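You operate a simulated robot arm through the tools that you are given. There is no shell and no other tool. Be economical: measure what you need, move in short steps, check, and stop when the job is done.

The job below is to be done with a simulated two-armed robot. You get a single attempt, and the scene is never put back.

JOB
Hold the yellow flex bar on the board and wipe it clean.
Fine: bar and cloth go back where they lay. What is to be rubbed or washed off counts as gone when no trace of it is left.

It is judged by the outcome, as a careful person would: the job done as asked, and still so three seconds after it is handed in. It fails if anything else is knocked over, pushed out of place, dropped, spilled or broken. Flat cloth is picked up by pressing the open fingertips on it (5 to 10 N) and closing them slowly along it; thin cloth reads only 2 to 8 mm in the jaws.

ROBOT AND FRAMES
Two 7-joint arms with fingered hands on one trunk, on a base that drives. Base frame: it is fixed to the floor where the robot stands at the start and does not move with it; the origin is under the middle of the robot, x ahead of it, y to its left, z up; the surface under the hand at the start is at about z = 760. Units: mm, degrees, N and s.
The left shoulder is at the start at [80, 198, 1487], the right one opposite. With the tool pointing down near the work surface each hand reaches from about 100 to 660 mm from the robot's upright axis, wherever it stands, measured 20 degrees to its own side. Places, roughly: putty board [700, -200, 800]; yellow flex bar (26x4x4 cm) [600, 0, 800]. Payload 4 kg a hand.
The TCP of each hand is the grasp point between the finger pads, 26 mm short of the fingertips. In the tool frame z runs along the fingers and y along their closing line. Largest opening 132 mm; the body of the gripper starts 73 mm behind the TCP. The gripper is a hand of 4 fingers: y runs from the thumb to the fingers, the wrist lies at [0, 0, -239] in the tool frame, and closing takes about 1.5 s.
Orientation is that of the tool frame in the base frame, as [roll, pitch, yaw] about the fixed x, y, z axes, in that order (R = Rz(yaw) Ry(pitch) Rx(roll)). With the fingers straight down and closing along the base's y, the tool's x points along the base's -x, its y along +y and its z along -z.

CONTROLS
- The arms move only by the tool jog_arm. It takes "left_moves", "right_moves" or both (then of equal length, played together; a hand with none holds still); each is a list of rows, each an object (a shift or turn left out is 0, a gripper value left out holds the last) with "travel": the shift along the tool's x, y, z in mm, a list of three; "angular": the turn, a rotation vector about the tool's x, y, z in degrees, a list of three; "hand": the finger opening in mm, from 0 to 132. In form: [{"travel": [tx, ty, tz], "angular": [rx, ry, rz], "hand": hand}, ...]. A call has 1 to 10 rows; each row is the pose to reach, as a shift and turn from the pose commanded when the call began, along the tool's axes at that moment. Rows are played at 5 a second. More than 50 mm and 8.6 degrees between two rows, or a gripper value outside its range, and nothing of the call is played. Where a pose cannot be reached the arm comes as near as it can. A force on the tool above 40 N (or 10 N above the force at the start of the call, whichever is more), or a blocked arm, ends the call early, and 0.2 s more pass. Each finger travels about 72 mm/s and halts on what it meets, pressing with about 25 N; the grip force reading is that of the motor and also rises with nothing between the fingers. The clock runs only during rows and for 0.2 s after the last one: add rows that repeat a pose to give the fingers time. It gives the time, the measured TCP pose, the force on the tool (base axes), the opening and the grip force at its end, in the units of the frame above (readings bear some noise), with the torque about the TCP (base axes, N m) and any sound that the robot's microphone picked up, and new pictures: "show" is both (left out), scene, wrist or none (wrist: the cameras of the hands that moved).
- Cameras (640 x 400 px; columns grow to the right, rows downward): "scene" is now at [100.8, -6.4, 1636.2]; the picture's right is [-0.07, -1.00, 0.00], its down [-0.83, 0.06, -0.55] and it looks along [0.55, -0.04, -0.84] (base axes); focal length 286 px, centre (320, 200). "left" rides on the left gripper at [-68, 2, -97] in its tool frame; the picture's right is [-0.03, -1.00, 0.00], its down [0.82, -0.02, -0.58] and it looks along [0.58, -0.02, 0.82] (tool axes); focal length 270 px, centre (320, 200). "right" rides on the right gripper at [68, 2, -97] in its tool frame; the picture's right is [-0.03, 1.00, 0.00], its down [-0.82, -0.02, -0.58] and it looks along [-0.58, -0.01, 0.82] (tool axes); focal length 270 px, centre (320, 200). There is no depth. A picture from a camera that has moved, and an enlarged one, comes with that camera's place and axes in the base frame and with its lens.
- raise_lower(by): slides the trunk up (or, below 0, down) by that many mm; the arms and the scene camera ride with it, the base frame stays. It gives what a move gives, with no picture.
- roll_base(legs): drives the robot by 1 to 6 legs, each [ahead, left, turn to the left] in mm, mm and degrees, along the robot's own axes; the way and the turn of a leg run together, so that a leg with both is an arc; at most 1500 mm and 180 degrees a leg. The arms and the cameras ride along, it lands a little off, and it stops where it bumps. It gives what a move gives, and a new picture of the scene camera.
- hand_shape(shape, hand): the hand has 4 fingers and takes this shape, open, in about a second: jaw (thumb against the fingers, like two jaws); tri (thumb and two fingers); tip (a fingertip pinch); poke (one finger out to press); point (the index stretched); flat (the hand flat); cup (the hand cupped); fist (a fist). The gripper value then closes the fingers along that shape, each until it touches; the sizes above hold for jaw. It gives what a move gives, with no picture.
- pan_tilt(pan, tilt): turns the head with the scene camera to pan (to the left, within 86 degrees either way) and tilt (down, from -29 to 69), counted from straight ahead of the robot. It gives what a move gives, and a new picture of the scene camera.
- zoom(camera, box): a new picture of the part [left, top, right, bottom] of that camera's present view, enlarged. The clock stands still meanwhile.
- close_job(): hands the job in; it is judged then, once.

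Work in short steps. Places have to be worked out from the pictures, the camera data and where the tool is seen: move nearer, look again, correct. Check each grasp and each placing, and mend what went wrong. You have 120 turns and 260 pictures in all, those below and enlarged ones among them. Open the grippers and draw the arms clear of the work before you hand the job in, unless the task says otherwise; then end with one line.

The tools are called after "Request:" as a command line: name --argument value ..., lists and objects as JSON in quotes. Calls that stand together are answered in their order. jog_arm: Moves the arms, as the interface text tells. Its arguments: {"type":"object","properties":{"left_moves":{"type":"array","items":{"type":"object","properties":{"travel":{"type":"array","items":{"type":"number"}},"angular":{"type":"array","items":{"type":"number"}},"hand":{"type":"number"}}}},"right_moves":{"type":"array","items":{"type":"object","properties":{"travel":{"type":"array","items":{"type":"number"}},"angular":{"type":"array","items":{"type":"number"}},"hand":{"type":"number"}}}},"show":{"type":"string","enum":["both","scene","wrist","none"]}},"required":[]} The other tools are called the same way: raise_lower (by) slides the trunk up or down; hand_shape (shape, hand) gives the hand a shape; roll_base (legs) drives the base; pan_tilt (pan, tilt) turns the head that bears the scene camera; zoom (camera, box) takes an enlarged picture of a part of a camera's view; close_job () hands the job in.

At the start:

```text
time: 0.0
left_eef_pos: [308.0, 75.6, 1060.2]
left_tcp_rot: [180.0, 0.2, -180.0]
left_force: [-0.1, -0.1, -0.5]
left_wrist_torque: [0.04, 0.01, 0.03]
left_grip_width: 132.0
left_grasp_force: 0.1
left_shape: jaw
right_eef_pos: [327.6, -206.5, 994.3]
right_tcp_rot: [179.9, 0.0, -180.0]
right_force: [0.1, -0.5, 0.6]
right_wrist_torque: [0.01, -0.01, 0.02]
right_grip_width: 131.8
right_grasp_force: 0.1
right_shape: jaw
trunk travel left (down, up): [-796.0, 44.0]
robot x, y, heading: [0.8, -0.1, 0.1]
head pan, tilt: [-4.3, 56.7]
```

scene: 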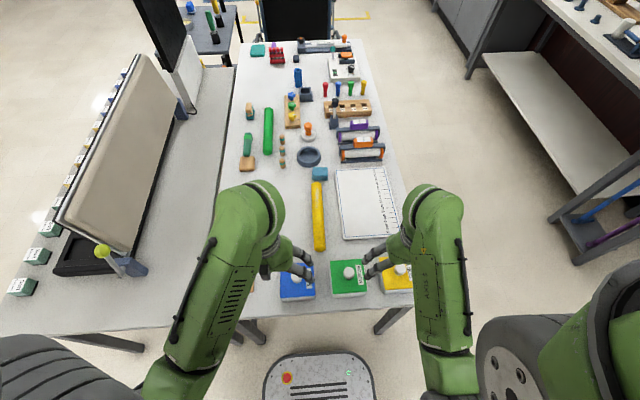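
right: 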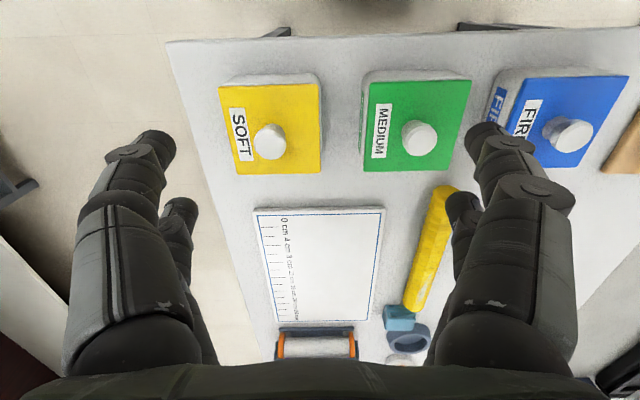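
left: 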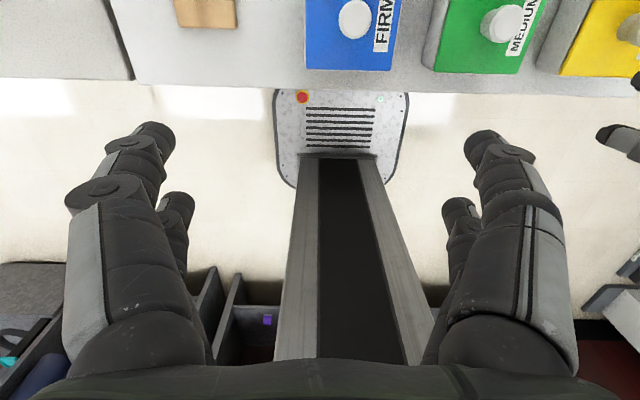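

The scene shows the yellow bar, the white putty board right of it, and a small blue thing at the bar's far end. I zoom in to identify the cloth and the dirt.

Request:
zoom --camera "scene" --box '[280, 140, 420, 260]'

Request:
zoom --camera "scene" --box '[220, 30, 420, 180]'

Request:
zoom --camera "right" --box '[240, 160, 480, 370]'

```text
3.33 times, centred on (350, 200) of scene
camera zoom: at [100.8, -6.4, 1636.2], right [-0.07, -1.0, 0.0], down [-0.83, 0.06, -0.55], along [0.55, -0.04, -0.84], focal length 952 px, centre (220, 200)
```

zoom: 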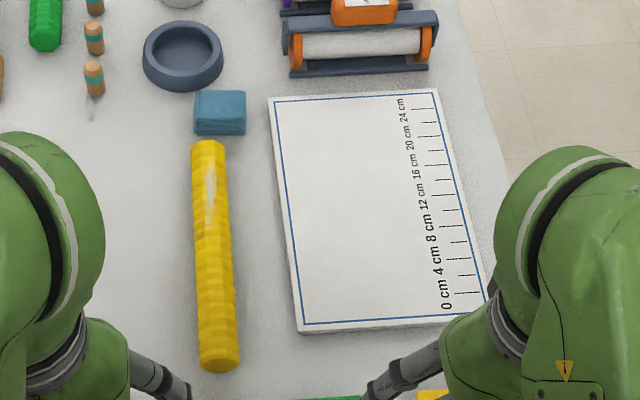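

```text
2.67 times, centred on (320, 105) of scene
camera zoom: at [100.8, -6.4, 1636.2], right [-0.07, -1.0, 0.0], down [-0.83, 0.06, -0.55], along [0.55, -0.04, -0.84], focal length 761 px, centre (320, 453)
```

zoom: 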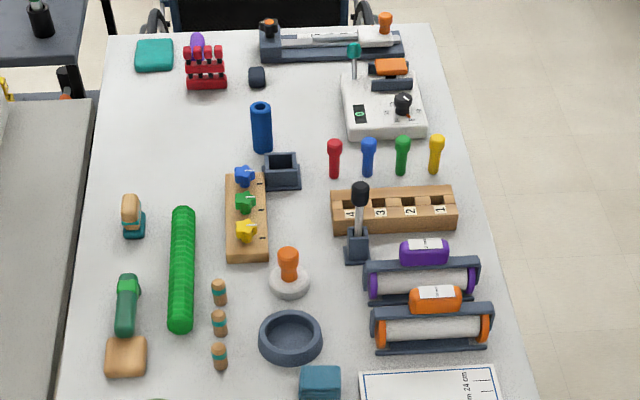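

```text
1.90 times, centred on (360, 265) of right
camera zoom: at [258.3, -206.4, 1089.3], right [0.03, 1.0, 0.0], down [0.82, -0.02, 0.58], along [0.58, -0.01, -0.82], focal length 515 px, centre (244, 76)
```

zoom: 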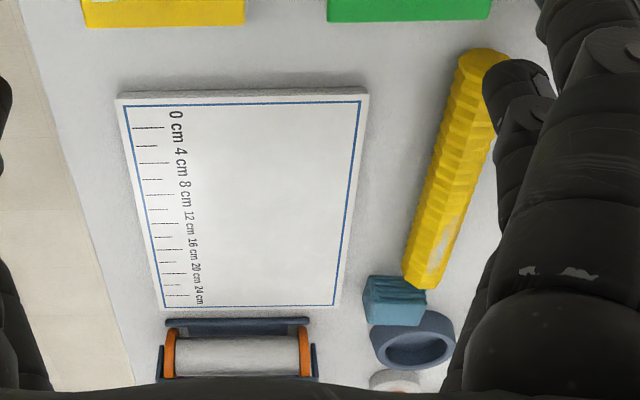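

The blue folded pad at about (781,-56) is the cloth, and there are whitish smears on the bar's far half. I check how the base sits relative to the table before driving nearer.

Request:
pan_tilt --pan 0 --tilt 69

```text
time: 0.7
left_eef_pos: [308.2, 74.5, 1061.0]
left_tcp_rot: [-180.0, 0.1, 179.9]
left_force: [0.7, 1.1, -0.1]
left_wrist_torque: [-0.01, 0.0, -0.01]
left_grip_width: 131.9
left_grasp_force: 0.0
left_shape: jaw
right_eef_pos: [327.8, -206.9, 994.0]
right_tcp_rot: [180.0, 0.0, -180.0]
right_force: [-0.4, -0.3, -0.5]
right_wrist_torque: [-0.02, 0.01, 0.0]
right_grip_width: 131.8
right_grasp_force: 0.1
right_shape: jaw
trunk travel left (down, up): [-796.0, 44.0]
robot x, y, heading: [2.1, 1.2, 0.0]
head pan, tilt: [0.0, 68.8]
camera scene: at [86.6, -1.2, 1622.9], right [0.0, -1.0, 0.0], down [-0.93, 0.0, -0.36], along [0.36, 0.0, -0.93], focal length 286 px, centre (320, 200)
```

scene: 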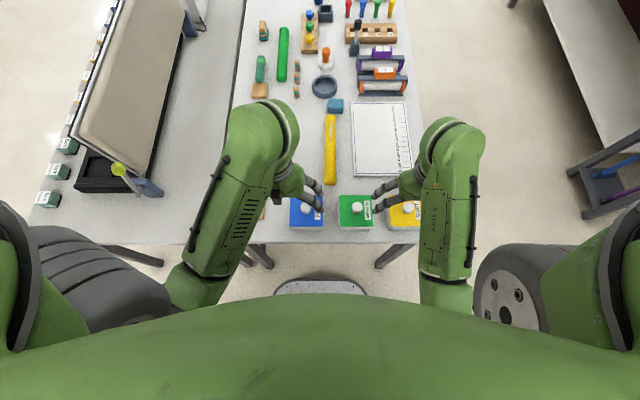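

The base top is at about z=280, so it fits under the table between the legs (y about +280 and -329). I drive a bit right, then 220 ahead.

Request:
roll_base --legs '[[0, -35, 0], [220, 0, 0]]'

Request:
pan_tilt --pan -5 --tilt 55

```text
time: 2.9
left_eef_pos: [526.1, 38.8, 1062.1]
left_tcp_rot: [-180.0, 0.3, 179.6]
left_force: [0.1, -0.3, 0.2]
left_wrist_torque: [-0.04, -0.05, 0.0]
left_grip_width: 131.8
left_grasp_force: 0.0
left_shape: jaw
right_eef_pos: [544.3, -244.6, 995.9]
right_tcp_rot: [180.0, 0.2, 179.5]
right_force: [1.2, 0.2, 0.5]
right_wrist_torque: [0.01, -0.05, 0.01]
right_grip_width: 131.8
right_grasp_force: 0.0
right_shape: jaw
trunk travel left (down, up): [-796.0, 44.0]
robot x, y, heading: [221.3, -36.4, -0.3]
head pan, tilt: [0.0, 68.8]
camera scene: at [302.6, -35.7, 1623.2], right [-0.01, -1.0, 0.0], down [-0.93, 0.01, -0.37], along [0.37, 0.0, -0.93], focal length 286 px, centre (320, 200)
```

scene: 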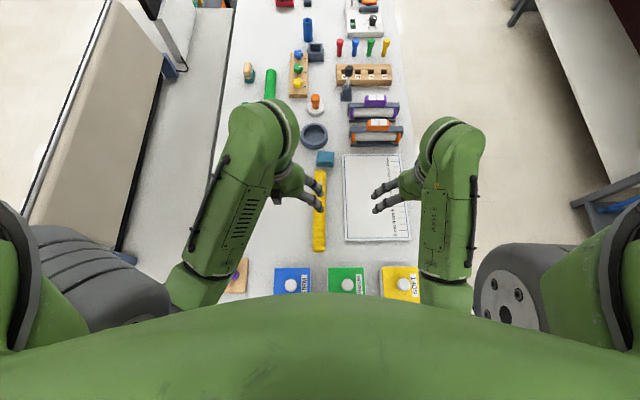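

```text
time: 3.6
left_eef_pos: [530.3, 37.7, 1060.0]
left_tcp_rot: [-179.9, 0.1, 179.6]
left_force: [0.1, -0.3, 0.6]
left_wrist_torque: [0.0, 0.01, 0.0]
left_grip_width: 131.9
left_grasp_force: 0.1
left_shape: jaw
right_eef_pos: [547.4, -243.3, 993.8]
right_tcp_rot: [-180.0, 0.0, 179.6]
right_force: [0.0, -0.4, 0.3]
right_wrist_torque: [0.0, -0.02, 0.03]
right_grip_width: 131.9
right_grasp_force: 0.1
right_shape: jaw
trunk travel left (down, up): [-796.0, 44.0]
robot x, y, heading: [221.9, -33.9, -0.5]
head pan, tilt: [-5.0, 55.0]
camera scene: at [324.1, -42.7, 1638.3], right [-0.09, -1.0, 0.0], down [-0.82, 0.08, -0.57], along [0.57, -0.05, -0.82], focal length 286 px, centre (320, 200)
```

scene: 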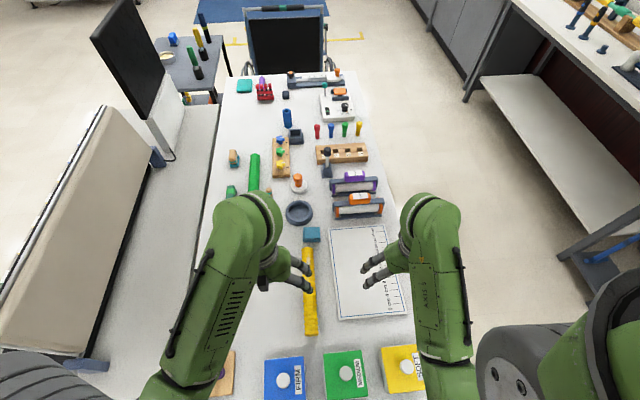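

I take a closer look at the bar and cloth from here.

Request:
zoom --camera "scene" --box '[272, 220, 352, 350]'

Request:
jog_arm --right_moves '[{"travel": [0, 40, 0]}, {"travel": [40, 70, 0]}]' --show "wrist"

```text
3.08 times, centred on (312, 285) of scene
camera zoom: at [324.1, -42.7, 1638.3], right [-0.09, -1.0, 0.0], down [-0.82, 0.08, -0.57], along [0.57, -0.05, -0.82], focal length 878 px, centre (345, -62)
```

zoom: 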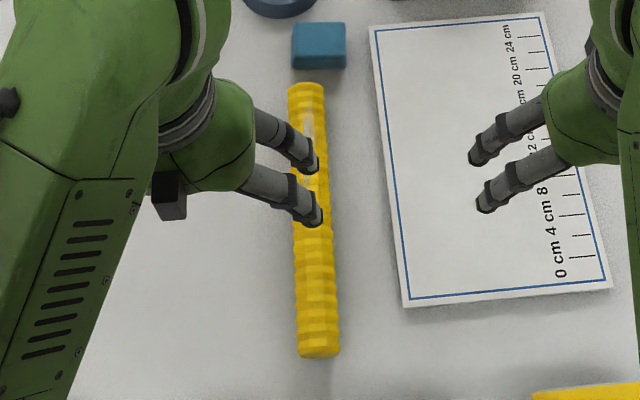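

```text
time: 4.2
left_eef_pos: [528.7, 37.8, 1061.6]
left_tcp_rot: [-179.9, 0.2, 179.6]
left_force: [0.1, -0.7, 0.1]
left_wrist_torque: [-0.02, -0.01, 0.01]
left_grip_width: 132.0
left_grasp_force: 0.1
left_shape: jaw
right_eef_pos: [506.7, -172.1, 994.7]
right_tcp_rot: [180.0, 0.1, 179.7]
right_force: [0.2, 0.5, -0.3]
right_wrist_torque: [0.02, -0.02, 0.01]
right_grip_width: 132.0
right_grasp_force: 0.0
right_shape: jaw
trunk travel left (down, up): [-796.0, 44.0]
robot x, y, heading: [221.9, -35.1, -0.6]
head pan, tilt: [-5.0, 55.0]
camera right: at [437.0, -170.9, 1088.9], right [0.03, 1.0, 0.0], down [0.82, -0.03, 0.58], along [0.58, -0.02, -0.82], focal length 270 px, centre (320, 200)
```

right: 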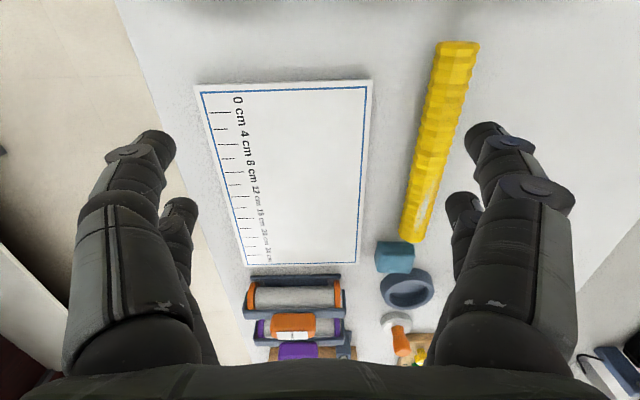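

Request:
zoom --camera "right" --box '[360, 30, 500, 290]'

```text
1.54 times, centred on (430, 160) of right
camera zoom: at [437.0, -170.9, 1088.9], right [0.03, 1.0, 0.0], down [0.82, -0.03, 0.58], along [0.58, -0.02, -0.82], focal length 416 px, centre (151, 262)
```

zoom: 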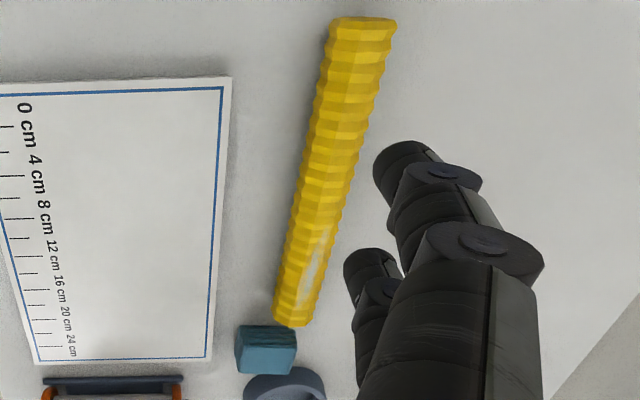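

The stain is one whitish streak on top of the bar's far third (x≈605–685); the bar runs x 467–726 at y≈-38. I move the right hand aside and bring the left above the bar at x≈552.

Request:
jog_arm --right_moves '[{"travel": [0, -40, 0]}, {"travel": [0, -80, 0]}, {"travel": [0, -120, 0]}, {"travel": [0, -150, 0]}, {"travel": [0, -170, 0]}, {"travel": [0, -170, 0]}]' --left_moves '[{"travel": [0, 0, 30]}, {"travel": [-10, -20, 60]}, {"travel": [-20, -50, 90]}, {"travel": [-24, -75, 120]}, {"travel": [-24, -75, 150]}, {"travel": [-24, -75, 170]}]'

```text
time: 5.2
left_eef_pos: [552.5, -27.9, 951.6]
left_tcp_rot: [180.0, 0.0, 179.7]
left_force: [-0.4, 0.8, -0.1]
left_wrist_torque: [0.0, 0.01, -0.01]
left_grip_width: 131.8
left_grasp_force: 0.1
left_shape: jaw
right_eef_pos: [515.0, -262.7, 986.4]
right_tcp_rot: [179.5, -1.2, -167.3]
right_force: [-0.6, -0.9, -0.8]
right_wrist_torque: [0.0, 0.01, 0.0]
right_grip_width: 132.0
right_grasp_force: 0.1
right_shape: jaw
trunk travel left (down, up): [-796.0, 44.0]
robot x, y, heading: [224.4, -36.5, -0.5]
head pan, tilt: [-5.0, 55.0]
stopped in row 4 (right hand): the arm was blocked; the commanded pose is now the measured one
camera scene: at [326.6, -44.6, 1637.1], right [-0.09, -1.0, 0.0], down [-0.82, 0.08, -0.57], along [0.57, -0.05, -0.82], focal length 286 px, centre (320, 200)
camera right: at [448.8, -278.3, 1084.2], right [-0.2, 0.98, 0.01], down [0.81, 0.16, 0.56], along [0.55, 0.12, -0.83], focal length 270 px, centre (320, 200)
camera left: at [620.4, -27.4, 1046.9], right [0.02, -1.0, 0.0], down [-0.82, -0.02, 0.58], along [-0.58, -0.01, -0.82], focal length 270 px, centre (320, 200)
```

scene: 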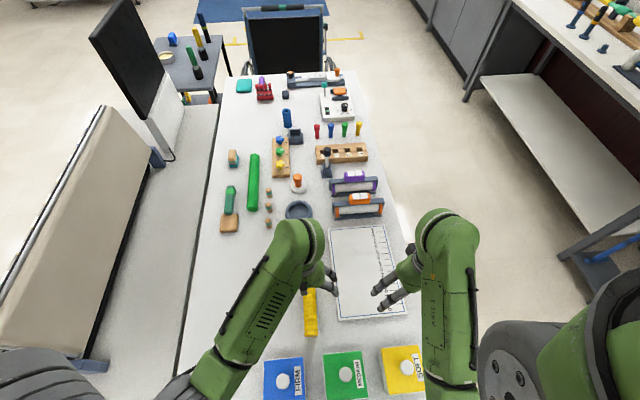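
right: 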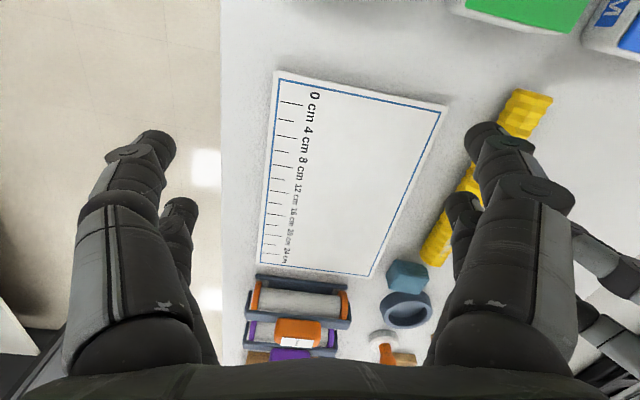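
left: 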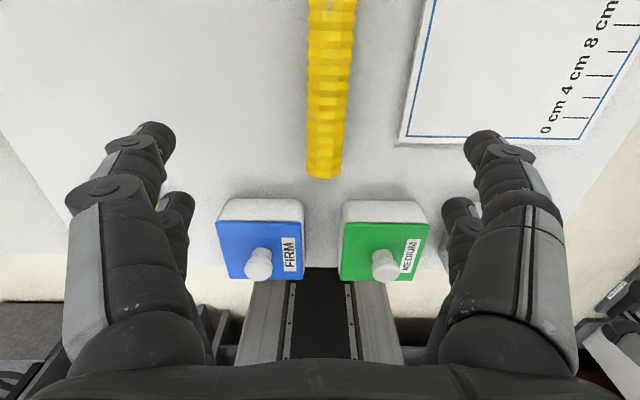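

The right arm hit a joint limit but touched nothing. The left is 8 mm off the bar's line (y≈-36); I correct it and descend towards z≈790 in two stages.

Request:
jog_arm --left_moves '[{"travel": [0, -8, 20]}, {"travel": [0, -8, 50]}, {"travel": [0, -8, 80]}, {"travel": [0, -8, 105]}, {"travel": [0, -8, 105]}]' --show "both"

```text
time: 6.4
left_eef_pos: [548.6, -34.6, 846.4]
left_tcp_rot: [-180.0, 0.0, 179.6]
left_force: [-0.2, 0.0, -0.1]
left_wrist_torque: [0.0, 0.0, 0.0]
left_grip_width: 132.0
left_grasp_force: 0.1
left_shape: jaw
right_eef_pos: [515.3, -263.3, 989.7]
right_tcp_rot: [179.6, -1.0, -167.3]
right_force: [0.0, 0.7, -0.7]
right_wrist_torque: [-0.02, 0.02, -0.02]
right_grip_width: 131.8
right_grasp_force: 0.1
right_shape: jaw
trunk travel left (down, up): [-796.0, 44.0]
robot x, y, heading: [225.3, -34.3, -0.2]
head pan, tilt: [-5.0, 55.0]
camera scene: at [325.0, -43.8, 1638.2], right [-0.09, -1.0, 0.0], down [-0.82, 0.08, -0.57], along [0.57, -0.05, -0.82], focal length 286 px, centre (320, 200)
camera left: at [617.5, -34.8, 942.1], right [0.02, -1.0, 0.0], down [-0.82, -0.01, 0.58], along [-0.58, -0.01, -0.82], focal length 270 px, centre (320, 200)
```

scene: 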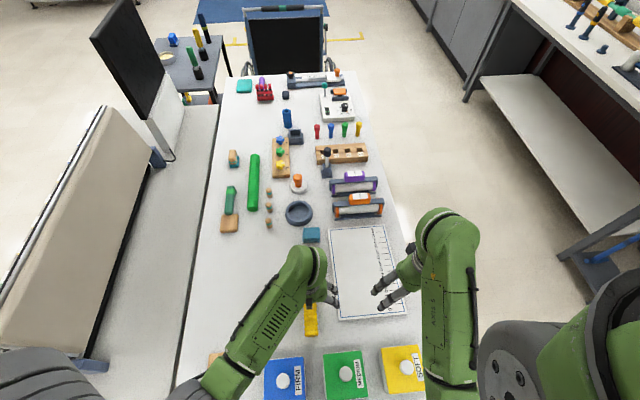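
left: 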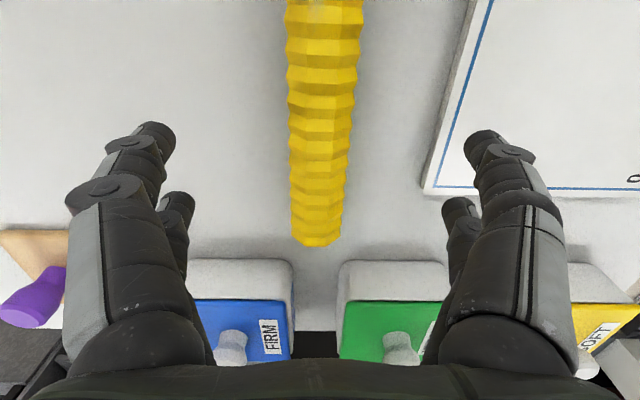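

The bar is centred between the jaws, but the right fingers come close to the board's edge, so I narrow to 80 mm before the last descent.

Request:
jog_arm --left_moves '[{"hand": 80}, {"hand": 80}, {"travel": [0, 0, 20], "hand": 80}, {"travel": [0, 0, 40]}, {"travel": [0, 0, 54]}, {"travel": [0, 0, 54]}]' --show "wrist"

```text
time: 7.8
left_eef_pos: [551.2, -35.3, 792.5]
left_tcp_rot: [-180.0, 0.0, 179.7]
left_force: [-0.2, 0.2, 0.0]
left_wrist_torque: [-0.02, 0.02, 0.0]
left_grip_width: 80.2
left_grasp_force: 0.0
left_shape: jaw
right_eef_pos: [514.2, -262.8, 988.5]
right_tcp_rot: [179.6, -1.0, -167.3]
right_force: [0.1, -0.5, -0.6]
right_wrist_torque: [0.03, 0.04, 0.0]
right_grip_width: 131.9
right_grasp_force: 0.1
right_shape: jaw
trunk travel left (down, up): [-796.0, 44.0]
robot x, y, heading: [218.6, -37.2, -0.4]
head pan, tilt: [-5.0, 55.0]
camera left: at [619.7, -34.6, 889.2], right [0.02, -1.0, 0.0], down [-0.82, -0.01, 0.58], along [-0.58, -0.01, -0.82], focal length 270 px, centre (320, 200)
```

left: 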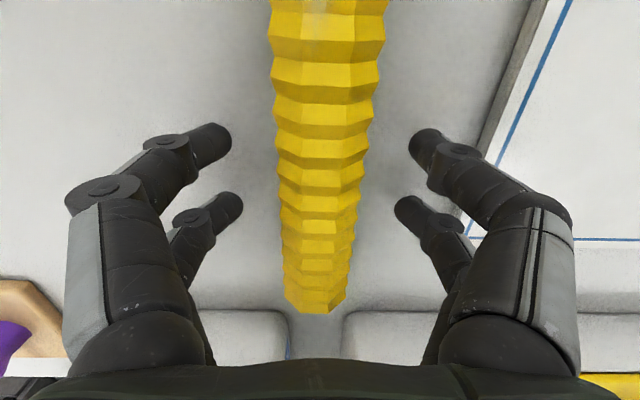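

Clear on both sides and no contact; I close on the bar.

Request:
jog_arm --left_moves '[{"hand": 60}, {"hand": 40}, {"hand": 30}, {"hand": 30}, {"hand": 30}, {"hand": 30}]' --show "wrist"

```text
time: 9.2
left_eef_pos: [550.4, -34.9, 793.8]
left_tcp_rot: [179.9, 0.0, 179.6]
left_force: [-0.5, -0.9, -0.8]
left_wrist_torque: [-0.03, -0.02, -0.04]
left_grip_width: 32.6
left_grasp_force: 25.2
left_shape: jaw
right_eef_pos: [514.1, -262.6, 989.2]
right_tcp_rot: [179.6, -1.1, -167.3]
right_force: [0.5, -0.1, -0.6]
right_wrist_torque: [0.02, -0.01, -0.03]
right_grip_width: 132.2
right_grasp_force: 0.1
right_shape: jaw
trunk travel left (down, up): [-796.0, 44.0]
robot x, y, heading: [218.8, -38.3, -0.3]
head pan, tilt: [-5.0, 55.0]
camera left: at [619.7, -34.5, 889.2], right [0.02, -1.0, 0.0], down [-0.82, -0.01, 0.58], along [-0.58, -0.01, -0.82], focal length 270 px, centre (320, 200)
```

left: 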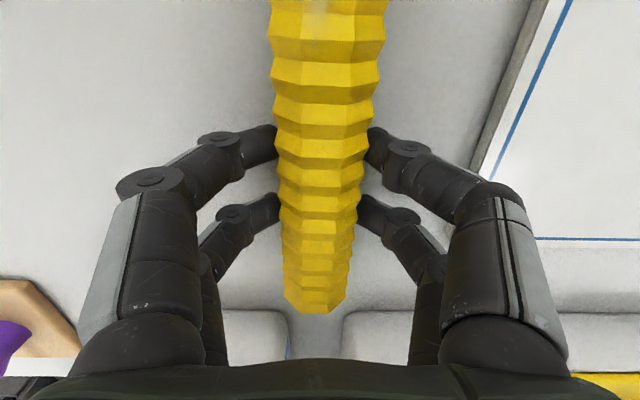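

Grip is firm at 32.6 mm (grasp at x=550, y=-35, z=794). I lift the bar 60 mm while drawing the right hand back out of the way.

Request:
jog_arm --left_moves '[{"travel": [0, 0, -10]}, {"travel": [0, 0, -25]}, {"travel": [0, 0, -45]}, {"travel": [0, 0, -60]}, {"travel": [0, 0, -60]}]' --right_moves '[{"travel": [25, 6, -15]}, {"travel": [50, 12, -30]}, {"travel": [75, 18, -45]}, {"travel": [105, 24, -60]}, {"travel": [105, 24, -60]}]'

```text
time: 10.3
left_eef_pos: [550.9, -32.6, 855.3]
left_tcp_rot: [180.0, -0.1, 179.7]
left_force: [-0.4, 0.6, -2.6]
left_wrist_torque: [0.02, 0.13, 0.01]
left_grip_width: 32.3
left_grasp_force: 24.8
left_shape: jaw
right_eef_pos: [413.4, -247.6, 1023.3]
right_tcp_rot: [-179.7, 0.1, -158.7]
right_force: [0.1, 1.0, -0.6]
right_wrist_torque: [-0.01, -0.03, 0.02]
right_grip_width: 131.6
right_grasp_force: 0.0
right_shape: jaw
right hand out of reach, approached as far as the arm can: row 3, 4, 5
trunk travel left (down, up): [-796.0, 44.0]
robot x, y, heading: [223.7, -38.1, -0.4]
head pan, tilt: [-5.0, 55.0]
stopped in row 5 (right hand): the arm was blocked; the commanded pose is now the measured one
camera scene: at [323.7, -43.2, 1641.1], right [-0.09, -1.0, 0.0], down [-0.82, 0.08, -0.57], along [0.57, -0.05, -0.82], focal length 286 px, centre (320, 200)
camera right: at [348.2, -271.8, 1118.6], right [-0.34, 0.94, 0.0], down [0.77, 0.28, 0.58], along [0.55, 0.19, -0.82], focal length 270 px, centre (320, 200)
camera left: at [618.4, -33.6, 951.2], right [0.02, -1.0, 0.0], down [-0.82, -0.02, 0.58], along [-0.58, -0.01, -0.82], focal length 270 px, centre (320, 200)
```

scene: 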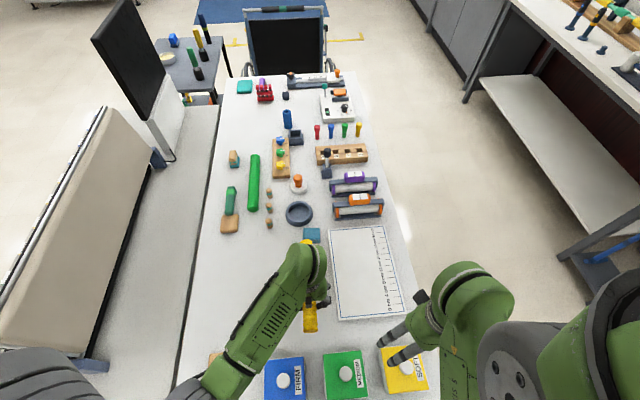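
right: 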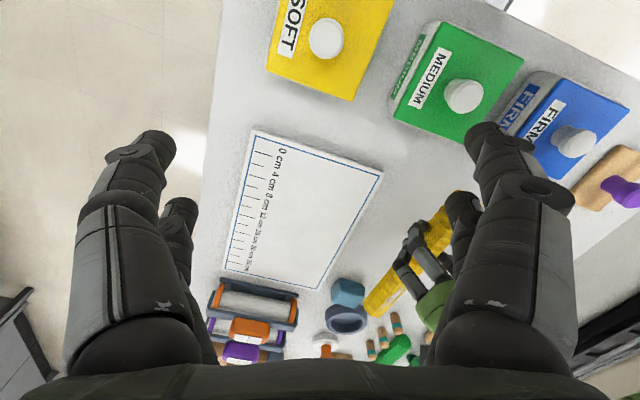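
left: 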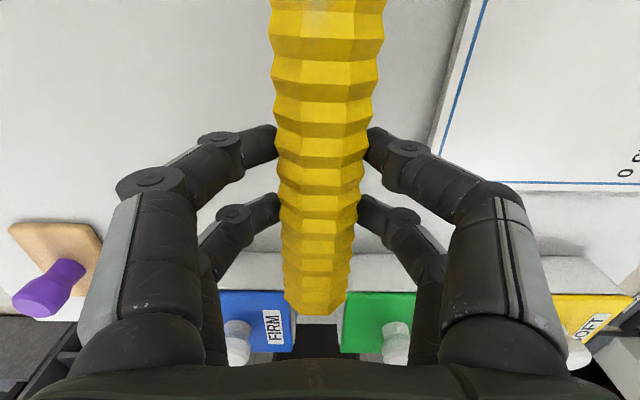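

The bar hangs level. I carry it 50 mm ahead and 150 mm right, over the board.

Request:
jog_arm --left_moves '[{"travel": [-10, -20, 0]}, {"travel": [-20, -50, 0]}, {"travel": [-35, -85, 0]}, {"travel": [-45, -120, 0]}, {"travel": [-52, -145, 0]}, {"travel": [-52, -152, 0]}, {"travel": [-52, -152, 0]}]'

```text
time: 11.9
left_eef_pos: [602.4, -185.3, 853.8]
left_tcp_rot: [180.0, 0.1, 179.6]
left_force: [0.0, 0.1, -2.6]
left_wrist_torque: [0.03, 0.13, 0.02]
left_grip_width: 32.7
left_grasp_force: 25.2
left_shape: jaw
right_eef_pos: [413.6, -247.7, 1019.4]
right_tcp_rot: [-179.9, -0.1, -158.9]
right_force: [0.4, 1.2, 0.2]
right_wrist_torque: [0.0, -0.01, -0.03]
right_grip_width: 131.8
right_grasp_force: 0.1
right_shape: jaw
trunk travel left (down, up): [-796.0, 44.0]
robot x, y, heading: [222.9, -33.2, -0.4]
head pan, tilt: [-5.0, 55.0]
camera scene: at [325.0, -43.2, 1638.4], right [-0.09, -1.0, 0.0], down [-0.82, 0.08, -0.57], along [0.57, -0.05, -0.82], focal length 286 px, centre (320, 200)
camera left: at [670.8, -186.1, 949.5], right [0.02, -1.0, 0.0], down [-0.82, -0.01, 0.58], along [-0.58, -0.01, -0.82], focal length 270 px, centre (320, 200)
```

scene: 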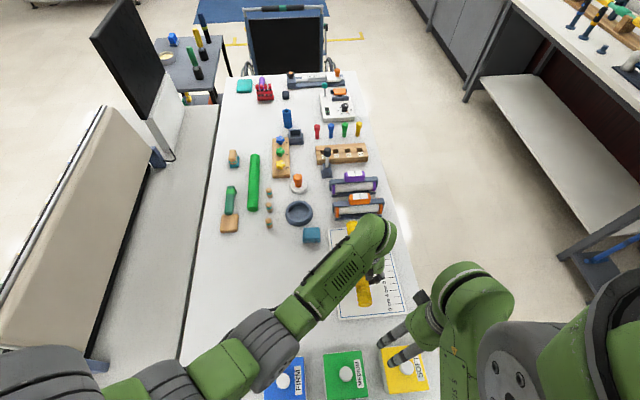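
left: 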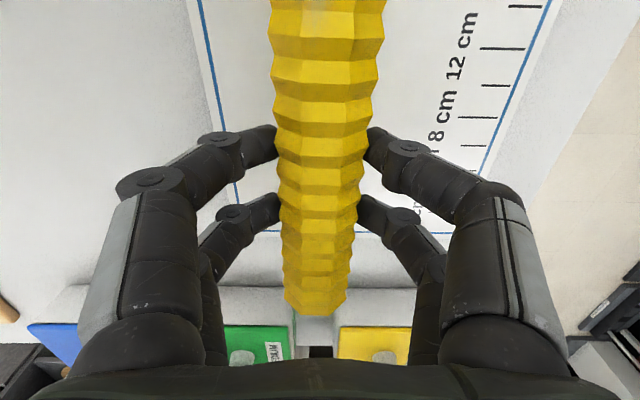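

Over the board; I lower slowly, watching the vertical force for contact.

Request:
jog_arm --left_moves '[{"travel": [0, 0, 15]}, {"travel": [0, 0, 28]}, {"travel": [0, 0, 36]}, {"travel": [0, 0, 40]}, {"travel": [0, 0, 43]}]' --show "none"

Request:
jog_arm --left_moves '[{"travel": [0, 0, 2]}, {"travel": [0, 0, 2]}]' --show "none"

Request:
jog_arm --left_moves '[{"travel": [0, 0, 2]}, {"travel": [0, 0, 2]}]' --show "wrist"

```text
time: 13.2
left_eef_pos: [602.5, -187.5, 808.7]
left_tcp_rot: [180.0, 0.0, 179.6]
left_force: [-0.1, 0.9, -3.4]
left_wrist_torque: [-0.04, 0.14, 0.02]
left_grip_width: 32.4
left_grasp_force: 24.9
left_shape: jaw
right_eef_pos: [414.6, -248.4, 1019.2]
right_tcp_rot: [-179.7, 0.0, -158.9]
right_force: [0.6, 1.1, 0.2]
right_wrist_torque: [0.01, 0.0, -0.01]
right_grip_width: 131.7
right_grasp_force: 0.1
right_shape: jaw
trunk travel left (down, up): [-796.0, 44.0]
robot x, y, heading: [225.3, -35.6, -0.3]
head pan, tilt: [-5.0, 55.0]
```

```text
time: 13.8
left_eef_pos: [602.7, -187.4, 807.5]
left_tcp_rot: [-180.0, 0.1, 179.7]
left_force: [0.3, 0.6, -3.0]
left_wrist_torque: [-0.02, 0.02, 0.0]
left_grip_width: 32.3
left_grasp_force: 25.1
left_shape: jaw
right_eef_pos: [414.2, -248.6, 1020.7]
right_tcp_rot: [-179.9, 0.0, -158.8]
right_force: [-0.5, 0.0, -0.2]
right_wrist_torque: [0.04, 0.03, 0.05]
right_grip_width: 131.9
right_grasp_force: 0.0
right_shape: jaw
trunk travel left (down, up): [-796.0, 44.0]
robot x, y, heading: [225.5, -35.4, -0.3]
head pan, tilt: [-5.0, 55.0]
```

```text
time: 14.3
left_eef_pos: [602.9, -185.8, 804.9]
left_tcp_rot: [180.0, -0.1, 179.5]
left_force: [-0.7, -0.3, -1.7]
left_wrist_torque: [-0.03, -0.01, -0.02]
left_grip_width: 32.5
left_grasp_force: 24.8
left_shape: jaw
right_eef_pos: [413.4, -247.0, 1020.7]
right_tcp_rot: [180.0, -0.1, -158.9]
right_force: [-1.3, 0.0, 1.5]
right_wrist_torque: [0.02, 0.0, 0.01]
right_grip_width: 132.0
right_grasp_force: 0.1
right_shape: jaw
trunk travel left (down, up): [-796.0, 44.0]
robot x, y, heading: [223.1, -34.7, -0.7]
head pan, tilt: [-5.0, 55.0]
camera left: at [670.8, -186.8, 901.5], right [0.02, -1.0, 0.0], down [-0.82, -0.02, 0.58], along [-0.58, -0.01, -0.82], focal length 270 px, centre (320, 200)
```

left: 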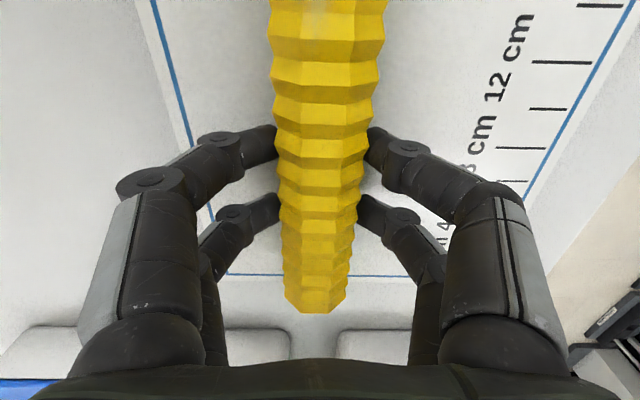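

Contact is starting (load easing off). A little lower to settle it.

Request:
jog_arm --left_moves '[{"travel": [0, 0, 2]}, {"travel": [0, 0, 2]}]' --show "none"

Request:
jog_arm --left_moves '[{"travel": [0, 0, 1.5]}, {"travel": [0, 0, 1.5]}]' --show "none"

```text
time: 14.9
left_eef_pos: [602.2, -186.9, 804.6]
left_tcp_rot: [-179.9, 0.1, 179.6]
left_force: [-0.2, 2.0, 8.5]
left_wrist_torque: [0.09, -0.07, 0.0]
left_grip_width: 32.3
left_grasp_force: 24.7
left_shape: jaw
right_eef_pos: [413.0, -247.1, 1020.5]
right_tcp_rot: [-179.8, 0.0, -158.8]
right_force: [-0.8, 0.2, -0.9]
right_wrist_torque: [0.03, 0.0, 0.02]
right_grip_width: 131.8
right_grasp_force: 0.0
right_shape: jaw
trunk travel left (down, up): [-796.0, 44.0]
robot x, y, heading: [219.9, -37.1, -0.1]
head pan, tilt: [-5.0, 55.0]
```

```text
time: 15.6
left_eef_pos: [603.5, -187.5, 804.0]
left_tcp_rot: [-179.8, 0.1, 179.7]
left_force: [0.4, 1.9, 17.1]
left_wrist_torque: [0.09, -0.06, -0.03]
left_grip_width: 32.5
left_grasp_force: 25.2
left_shape: jaw
right_eef_pos: [412.4, -246.3, 1019.4]
right_tcp_rot: [-179.8, 0.0, -158.9]
right_force: [-0.9, -0.3, 0.3]
right_wrist_torque: [-0.03, 0.01, -0.03]
right_grip_width: 132.0
right_grasp_force: 0.1
right_shape: jaw
trunk travel left (down, up): [-796.0, 44.0]
robot x, y, heading: [222.1, -36.0, -0.1]
head pan, tilt: [-5.0, 55.0]
```

Bar rests on the board, pressed with 17 N. The hand is too near the smear (now x≈658–738), so I open slightly, slide 48 mm back along the bar and grip again.

Request:
jog_arm --left_moves '[{"travel": [0, 0, -2]}, {"travel": [0, 0, -2], "hand": 60}, {"travel": [0, 0, -2], "hand": 66}, {"travel": [0, 0, -2], "hand": 66}, {"travel": [0, 0, -2], "hand": 66}]' --show "none"

Request:
jog_arm --left_moves '[{"travel": [20, 0, 0]}, {"travel": [40, 0, 0]}, {"travel": [50, 0, 0]}, {"travel": [50, 0, 0]}]' --show "both"

```text
time: 16.8
left_eef_pos: [602.5, -185.5, 804.8]
left_tcp_rot: [179.9, 0.0, 179.6]
left_force: [-0.2, 0.1, 0.5]
left_wrist_torque: [-0.02, 0.02, -0.01]
left_grip_width: 65.3
left_grasp_force: 0.0
left_shape: jaw
right_eef_pos: [413.4, -247.6, 1020.6]
right_tcp_rot: [-180.0, 0.0, -158.9]
right_force: [0.0, -0.5, 0.5]
right_wrist_torque: [0.04, 0.01, 0.02]
right_grip_width: 132.1
right_grasp_force: 0.0
right_shape: jaw
trunk travel left (down, up): [-796.0, 44.0]
robot x, y, heading: [222.6, -35.7, -0.3]
head pan, tilt: [-5.0, 55.0]
```

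```text
time: 17.8
left_eef_pos: [552.5, -186.9, 804.2]
left_tcp_rot: [179.9, -0.1, 179.6]
left_force: [0.2, -0.1, 0.6]
left_wrist_torque: [0.0, -0.04, -0.02]
left_grip_width: 65.4
left_grasp_force: 0.0
left_shape: jaw
right_eef_pos: [414.2, -248.4, 1019.7]
right_tcp_rot: [-180.0, 0.0, -158.9]
right_force: [-0.7, 0.5, -1.0]
right_wrist_torque: [-0.03, -0.01, 0.01]
right_grip_width: 131.6
right_grasp_force: 0.1
right_shape: jaw
trunk travel left (down, up): [-796.0, 44.0]
robot x, y, heading: [223.9, -36.1, -0.2]
head pan, tilt: [-5.0, 55.0]
camera scene: at [325.1, -43.7, 1638.3], right [-0.09, -1.0, 0.0], down [-0.82, 0.08, -0.57], along [0.57, -0.05, -0.82], focal length 286 px, centre (320, 200)
camera left: at [620.9, -186.4, 900.7], right [0.02, -1.0, 0.0], down [-0.82, -0.02, 0.58], along [-0.58, -0.01, -0.82], focal length 270 px, centre (320, 200)
```

scene: 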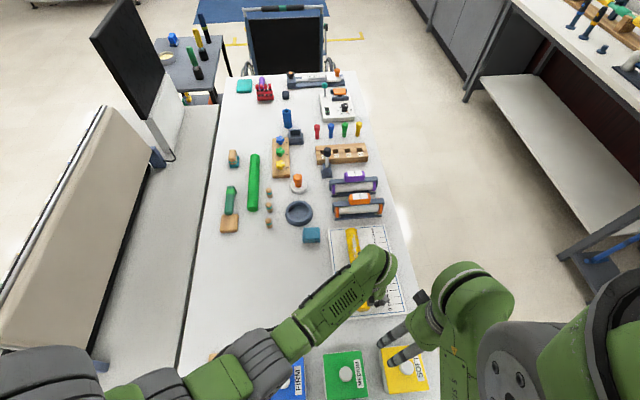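
left: 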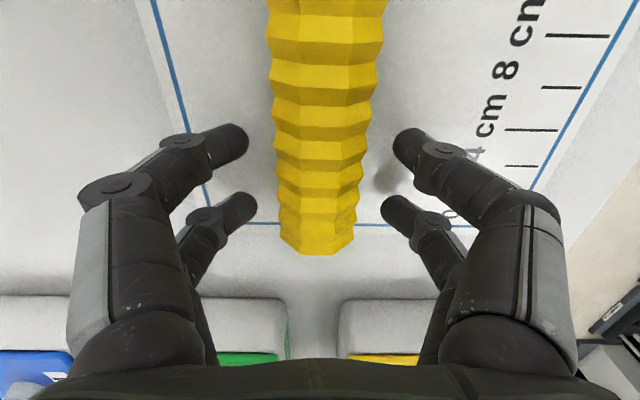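

The cloth lies on the left side, so it is tidier if the right hand holds the bar and the left wipes, without crossing arms. I raise the left hand clear, then lower the trunk 80 mm for reach.

Request:
jog_arm --left_moves '[{"travel": [0, 0, -20]}, {"travel": [0, 0, -50]}, {"travel": [0, 0, -90]}, {"travel": [0, 0, -130]}, {"travel": [0, 0, -170]}, {"travel": [0, 20, -200]}, {"travel": [-30, 60, -200]}, {"travel": [-60, 100, -200]}, {"travel": [-60, 120, -200]}]' --show "none"

Request:
raise_lower --by -80

Request:
zoom --camera "scene" --box '[270, 200, 430, 330]'

Request:
zoom --camera "left" --box '[0, 0, 640, 400]'

```text
time: 19.8
left_eef_pos: [612.4, -66.5, 1004.6]
left_tcp_rot: [-179.8, 0.0, 179.7]
left_force: [-0.4, -0.7, -0.3]
left_wrist_torque: [0.0, -0.02, -0.02]
left_grip_width: 65.5
left_grasp_force: 0.0
left_shape: jaw
right_eef_pos: [412.4, -248.2, 1019.8]
right_tcp_rot: [-179.8, 0.0, -158.9]
right_force: [-0.3, 0.2, 1.2]
right_wrist_torque: [-0.01, 0.0, 0.01]
right_grip_width: 131.8
right_grasp_force: 0.1
right_shape: jaw
trunk travel left (down, up): [-796.0, 44.0]
robot x, y, heading: [221.4, -37.9, -0.4]
head pan, tilt: [-5.0, 55.0]
```

```text
time: 20.9
left_eef_pos: [613.4, -66.7, 924.4]
left_tcp_rot: [179.9, -0.1, 179.6]
left_force: [-0.2, 0.4, 0.1]
left_wrist_torque: [0.0, 0.01, 0.0]
left_grip_width: 65.6
left_grasp_force: 0.0
left_shape: jaw
right_eef_pos: [414.2, -246.8, 940.2]
right_tcp_rot: [-179.8, 0.0, -158.9]
right_force: [-0.6, 0.2, 0.4]
right_wrist_torque: [0.03, 0.03, 0.0]
right_grip_width: 131.8
right_grasp_force: 0.0
right_shape: jaw
trunk travel left (down, up): [-716.0, 124.0]
robot x, y, heading: [223.1, -38.9, -0.2]
head pan, tilt: [-5.0, 55.0]
```

```text
3.08 times, centred on (350, 265) of scene
camera zoom: at [324.7, -43.4, 1557.7], right [-0.09, -1.0, 0.0], down [-0.82, 0.08, -0.57], along [0.57, -0.05, -0.82], focal length 878 px, centre (228, 0)
```

zoom: 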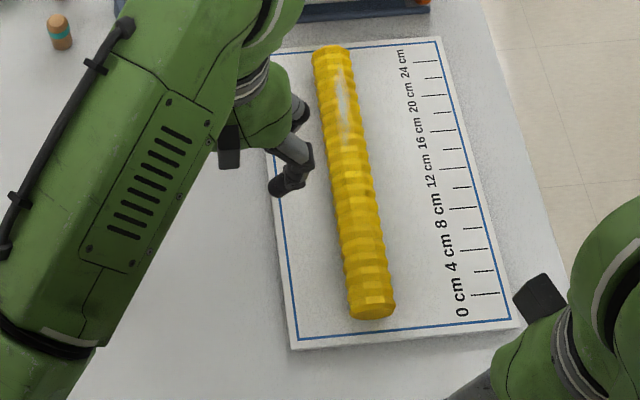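

```text
1.00 times, centred on (320, 200) of left (not enlarged: the box is as wide or as high as the picture)
camera zoom: at [681.7, -66.5, 1020.2], right [0.02, -1.0, 0.0], down [-0.82, -0.01, 0.58], along [-0.58, -0.01, -0.82], focal length 270 px, centre (320, 200)
```

zoom: 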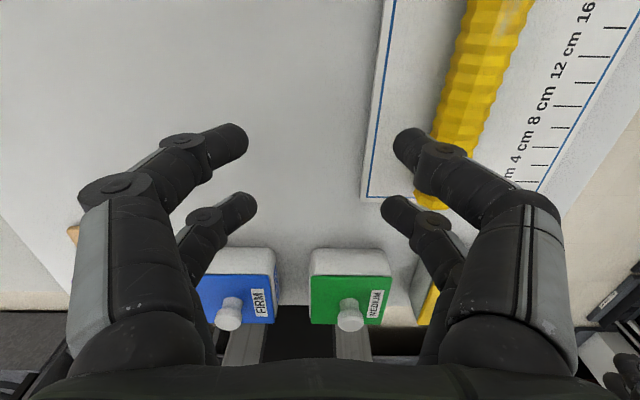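

The bar lies safely on the board. I move the left hand ahead over the cloth and swing the right to above the bar's near part at (560,-184).

Request:
jog_arm --left_moves '[{"travel": [-30, 0, 0]}, {"travel": [-60, 0, 0]}, {"travel": [-95, 2, 0]}, {"travel": [-130, 5, 0], "hand": 100}, {"travel": [-155, 5, 0], "hand": 100}, {"travel": [-155, 5, 0], "hand": 100}]' --right_moves '[{"travel": [-20, 1, 0], "angular": [0, 0, 3]}, {"travel": [-55, 3, 0], "angular": [0, 0, 8]}, {"travel": [-90, 4, 0], "angular": [0, 0, 13]}, {"travel": [-125, 6, 0], "angular": [0, 0, 17]}, {"travel": [-158, 6.6, 0], "angular": [0, 0, 21], "hand": 80}, {"travel": [-158, 6.6, 0], "angular": [0, 0, 21], "hand": 80}]'

```text
time: 22.3
left_eef_pos: [767.3, -63.4, 925.9]
left_tcp_rot: [-180.0, 0.0, 179.6]
left_force: [0.1, 0.1, -0.7]
left_wrist_torque: [0.03, 0.0, -0.01]
left_grip_width: 99.7
left_grasp_force: 0.0
left_shape: jaw
right_eef_pos: [558.5, -185.7, 941.4]
right_tcp_rot: [-179.9, 0.1, 179.8]
right_force: [-0.1, 0.0, -0.9]
right_wrist_torque: [0.01, 0.0, -0.03]
right_grip_width: 80.6
right_grasp_force: 0.0
right_shape: jaw
trunk travel left (down, up): [-716.0, 124.0]
robot x, y, heading: [221.9, -39.0, -0.2]
head pan, tilt: [-5.0, 55.0]
camera scene: at [323.3, -43.2, 1558.4], right [-0.09, -1.0, 0.0], down [-0.82, 0.08, -0.57], along [0.57, -0.05, -0.82], focal length 286 px, centre (320, 200)
camera right: at [488.9, -184.9, 1036.0], right [0.03, 1.0, 0.0], down [0.82, -0.02, 0.58], along [0.58, -0.02, -0.82], focal length 270 px, centre (320, 200)
camera left: at [835.7, -63.3, 1021.5], right [0.02, -1.0, 0.0], down [-0.82, -0.02, 0.58], along [-0.58, -0.01, -0.82], focal length 270 px, centre (320, 200)
```

scene: 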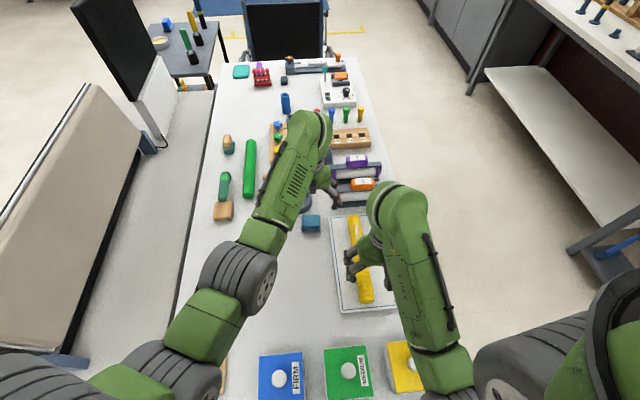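
right: 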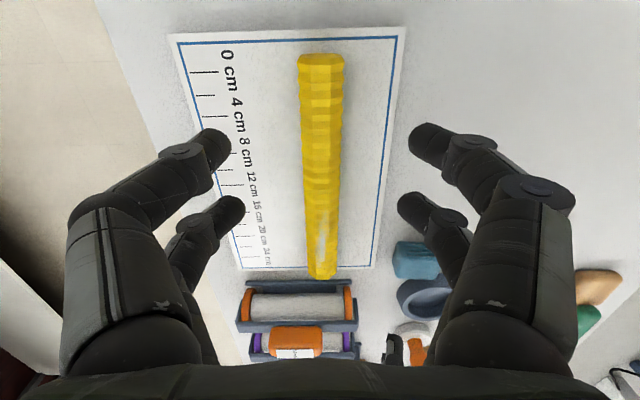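
left: 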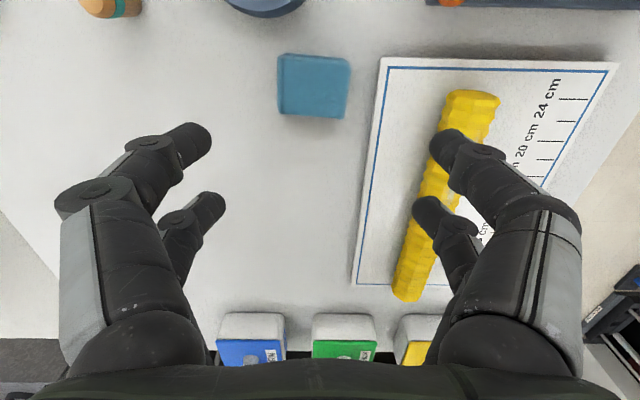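

The cloth is near (781,-59). I close in on it with a zoom, and meanwhile bring the right hand down around the bar.

Request:
zoom --camera "left" --box '[260, 30, 370, 130]'

Request:
jog_arm --right_moves '[{"travel": [0, 0, 30]}, {"travel": [0, 0, 70]}, {"travel": [0, 0, 100]}, {"travel": [0, 0, 125]}, {"travel": [0, 0, 136]}, {"travel": [0, 0, 136]}]' --show "wrist"

```text
4.00 times, centred on (315, 80) of left
camera zoom: at [835.7, -63.3, 1021.5], right [0.02, -1.0, 0.0], down [-0.82, -0.02, 0.58], along [-0.58, -0.01, -0.82], focal length 1081 px, centre (340, 680)
```

zoom: 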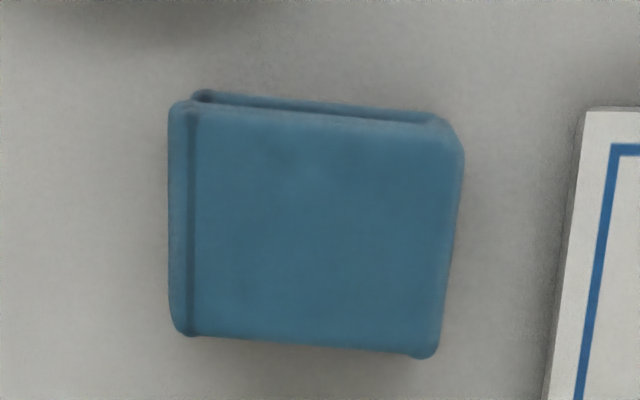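

```text
time: 23.7
left_eef_pos: [768.1, -63.3, 924.7]
left_tcp_rot: [-180.0, 0.0, 179.6]
left_force: [0.3, -0.4, -0.2]
left_wrist_torque: [-0.03, 0.01, 0.01]
left_grip_width: 99.8
left_grasp_force: 0.0
left_shape: jaw
right_eef_pos: [559.2, -186.7, 805.0]
right_tcp_rot: [-179.9, 0.0, 179.9]
right_force: [-0.2, -0.3, -0.4]
right_wrist_torque: [-0.01, -0.02, -0.02]
right_grip_width: 80.5
right_grasp_force: 0.0
right_shape: jaw
trunk travel left (down, up): [-716.0, 124.0]
robot x, y, heading: [221.1, -36.6, -0.3]
head pan, tilt: [-5.0, 55.0]
camera right: at [490.2, -185.4, 900.4], right [0.03, 1.0, 0.0], down [0.82, -0.02, 0.58], along [0.58, -0.02, -0.82], focal length 270 px, centre (320, 200)
```

right: 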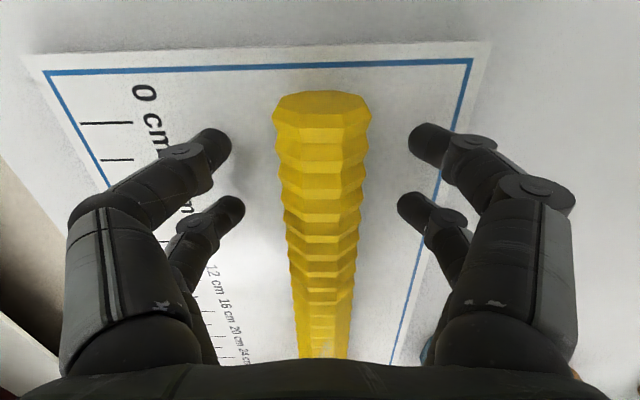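

The cloth is a compact folded pad about 60 mm wide; the jaws fit around it. I close the right hand on the bar now and shift the left over the cloth centre.

Request:
jog_arm --right_moves '[{"hand": 60}, {"hand": 45}, {"hand": 30}, {"hand": 30}, {"hand": 30}, {"hand": 30}]' --left_moves '[{"travel": [-6, 2, 20]}, {"travel": [-13, 4, 40]}, {"travel": [-13, 4, 60]}, {"travel": [-13, 4, 75]}, {"travel": [-13, 4, 75]}, {"travel": [-13, 4, 75]}]'

```text
time: 25.1
left_eef_pos: [782.8, -59.8, 851.0]
left_tcp_rot: [-180.0, 0.0, 179.6]
left_force: [-0.3, -0.8, -0.1]
left_wrist_torque: [-0.01, -0.02, -0.01]
left_grip_width: 99.7
left_grasp_force: 0.0
left_shape: jaw
right_eef_pos: [559.3, -186.9, 803.6]
right_tcp_rot: [-179.9, 0.0, -179.9]
right_force: [0.3, -0.3, -1.9]
right_wrist_torque: [0.01, 0.04, -0.04]
right_grip_width: 31.6
right_grasp_force: 24.5
right_shape: jaw
trunk travel left (down, up): [-716.0, 124.0]
robot x, y, heading: [227.2, -36.5, -0.0]
head pan, tilt: [-5.0, 55.0]
camera scene: at [325.1, -43.6, 1558.3], right [-0.09, -1.0, 0.0], down [-0.82, 0.08, -0.57], along [0.57, -0.05, -0.82], focal length 286 px, centre (320, 200)
camera right: at [490.4, -185.6, 900.4], right [0.03, 1.0, 0.0], down [0.82, -0.02, 0.58], along [0.58, -0.02, -0.82], focal length 270 px, centre (320, 200)
camera left: at [850.2, -59.7, 946.6], right [0.02, -1.0, 0.0], down [-0.82, -0.01, 0.58], along [-0.58, -0.01, -0.82], focal length 270 px, centre (320, 200)
```

scene: 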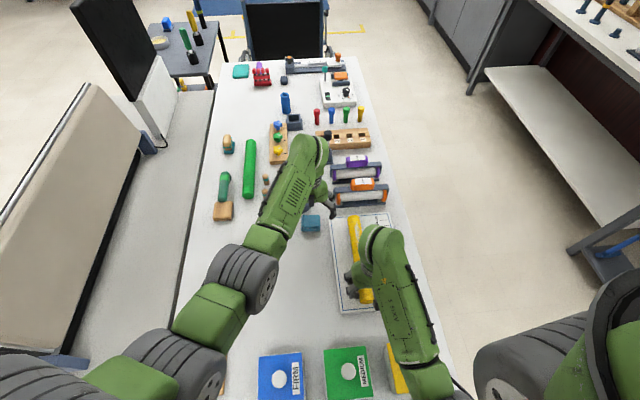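
right: 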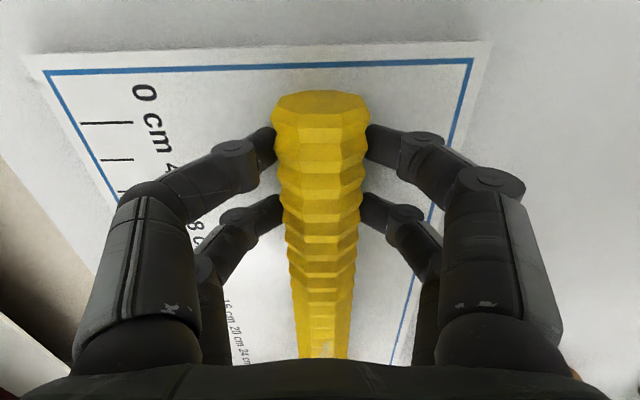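
left: 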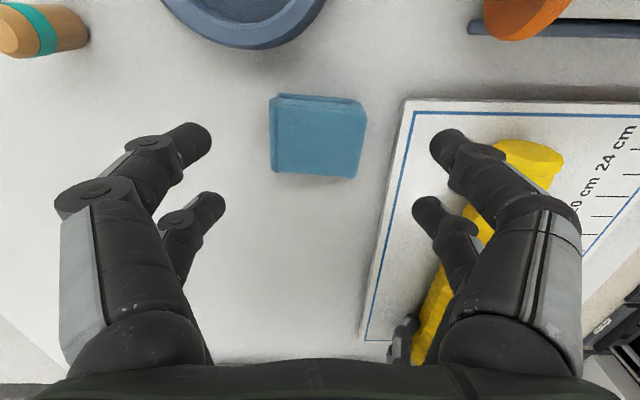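

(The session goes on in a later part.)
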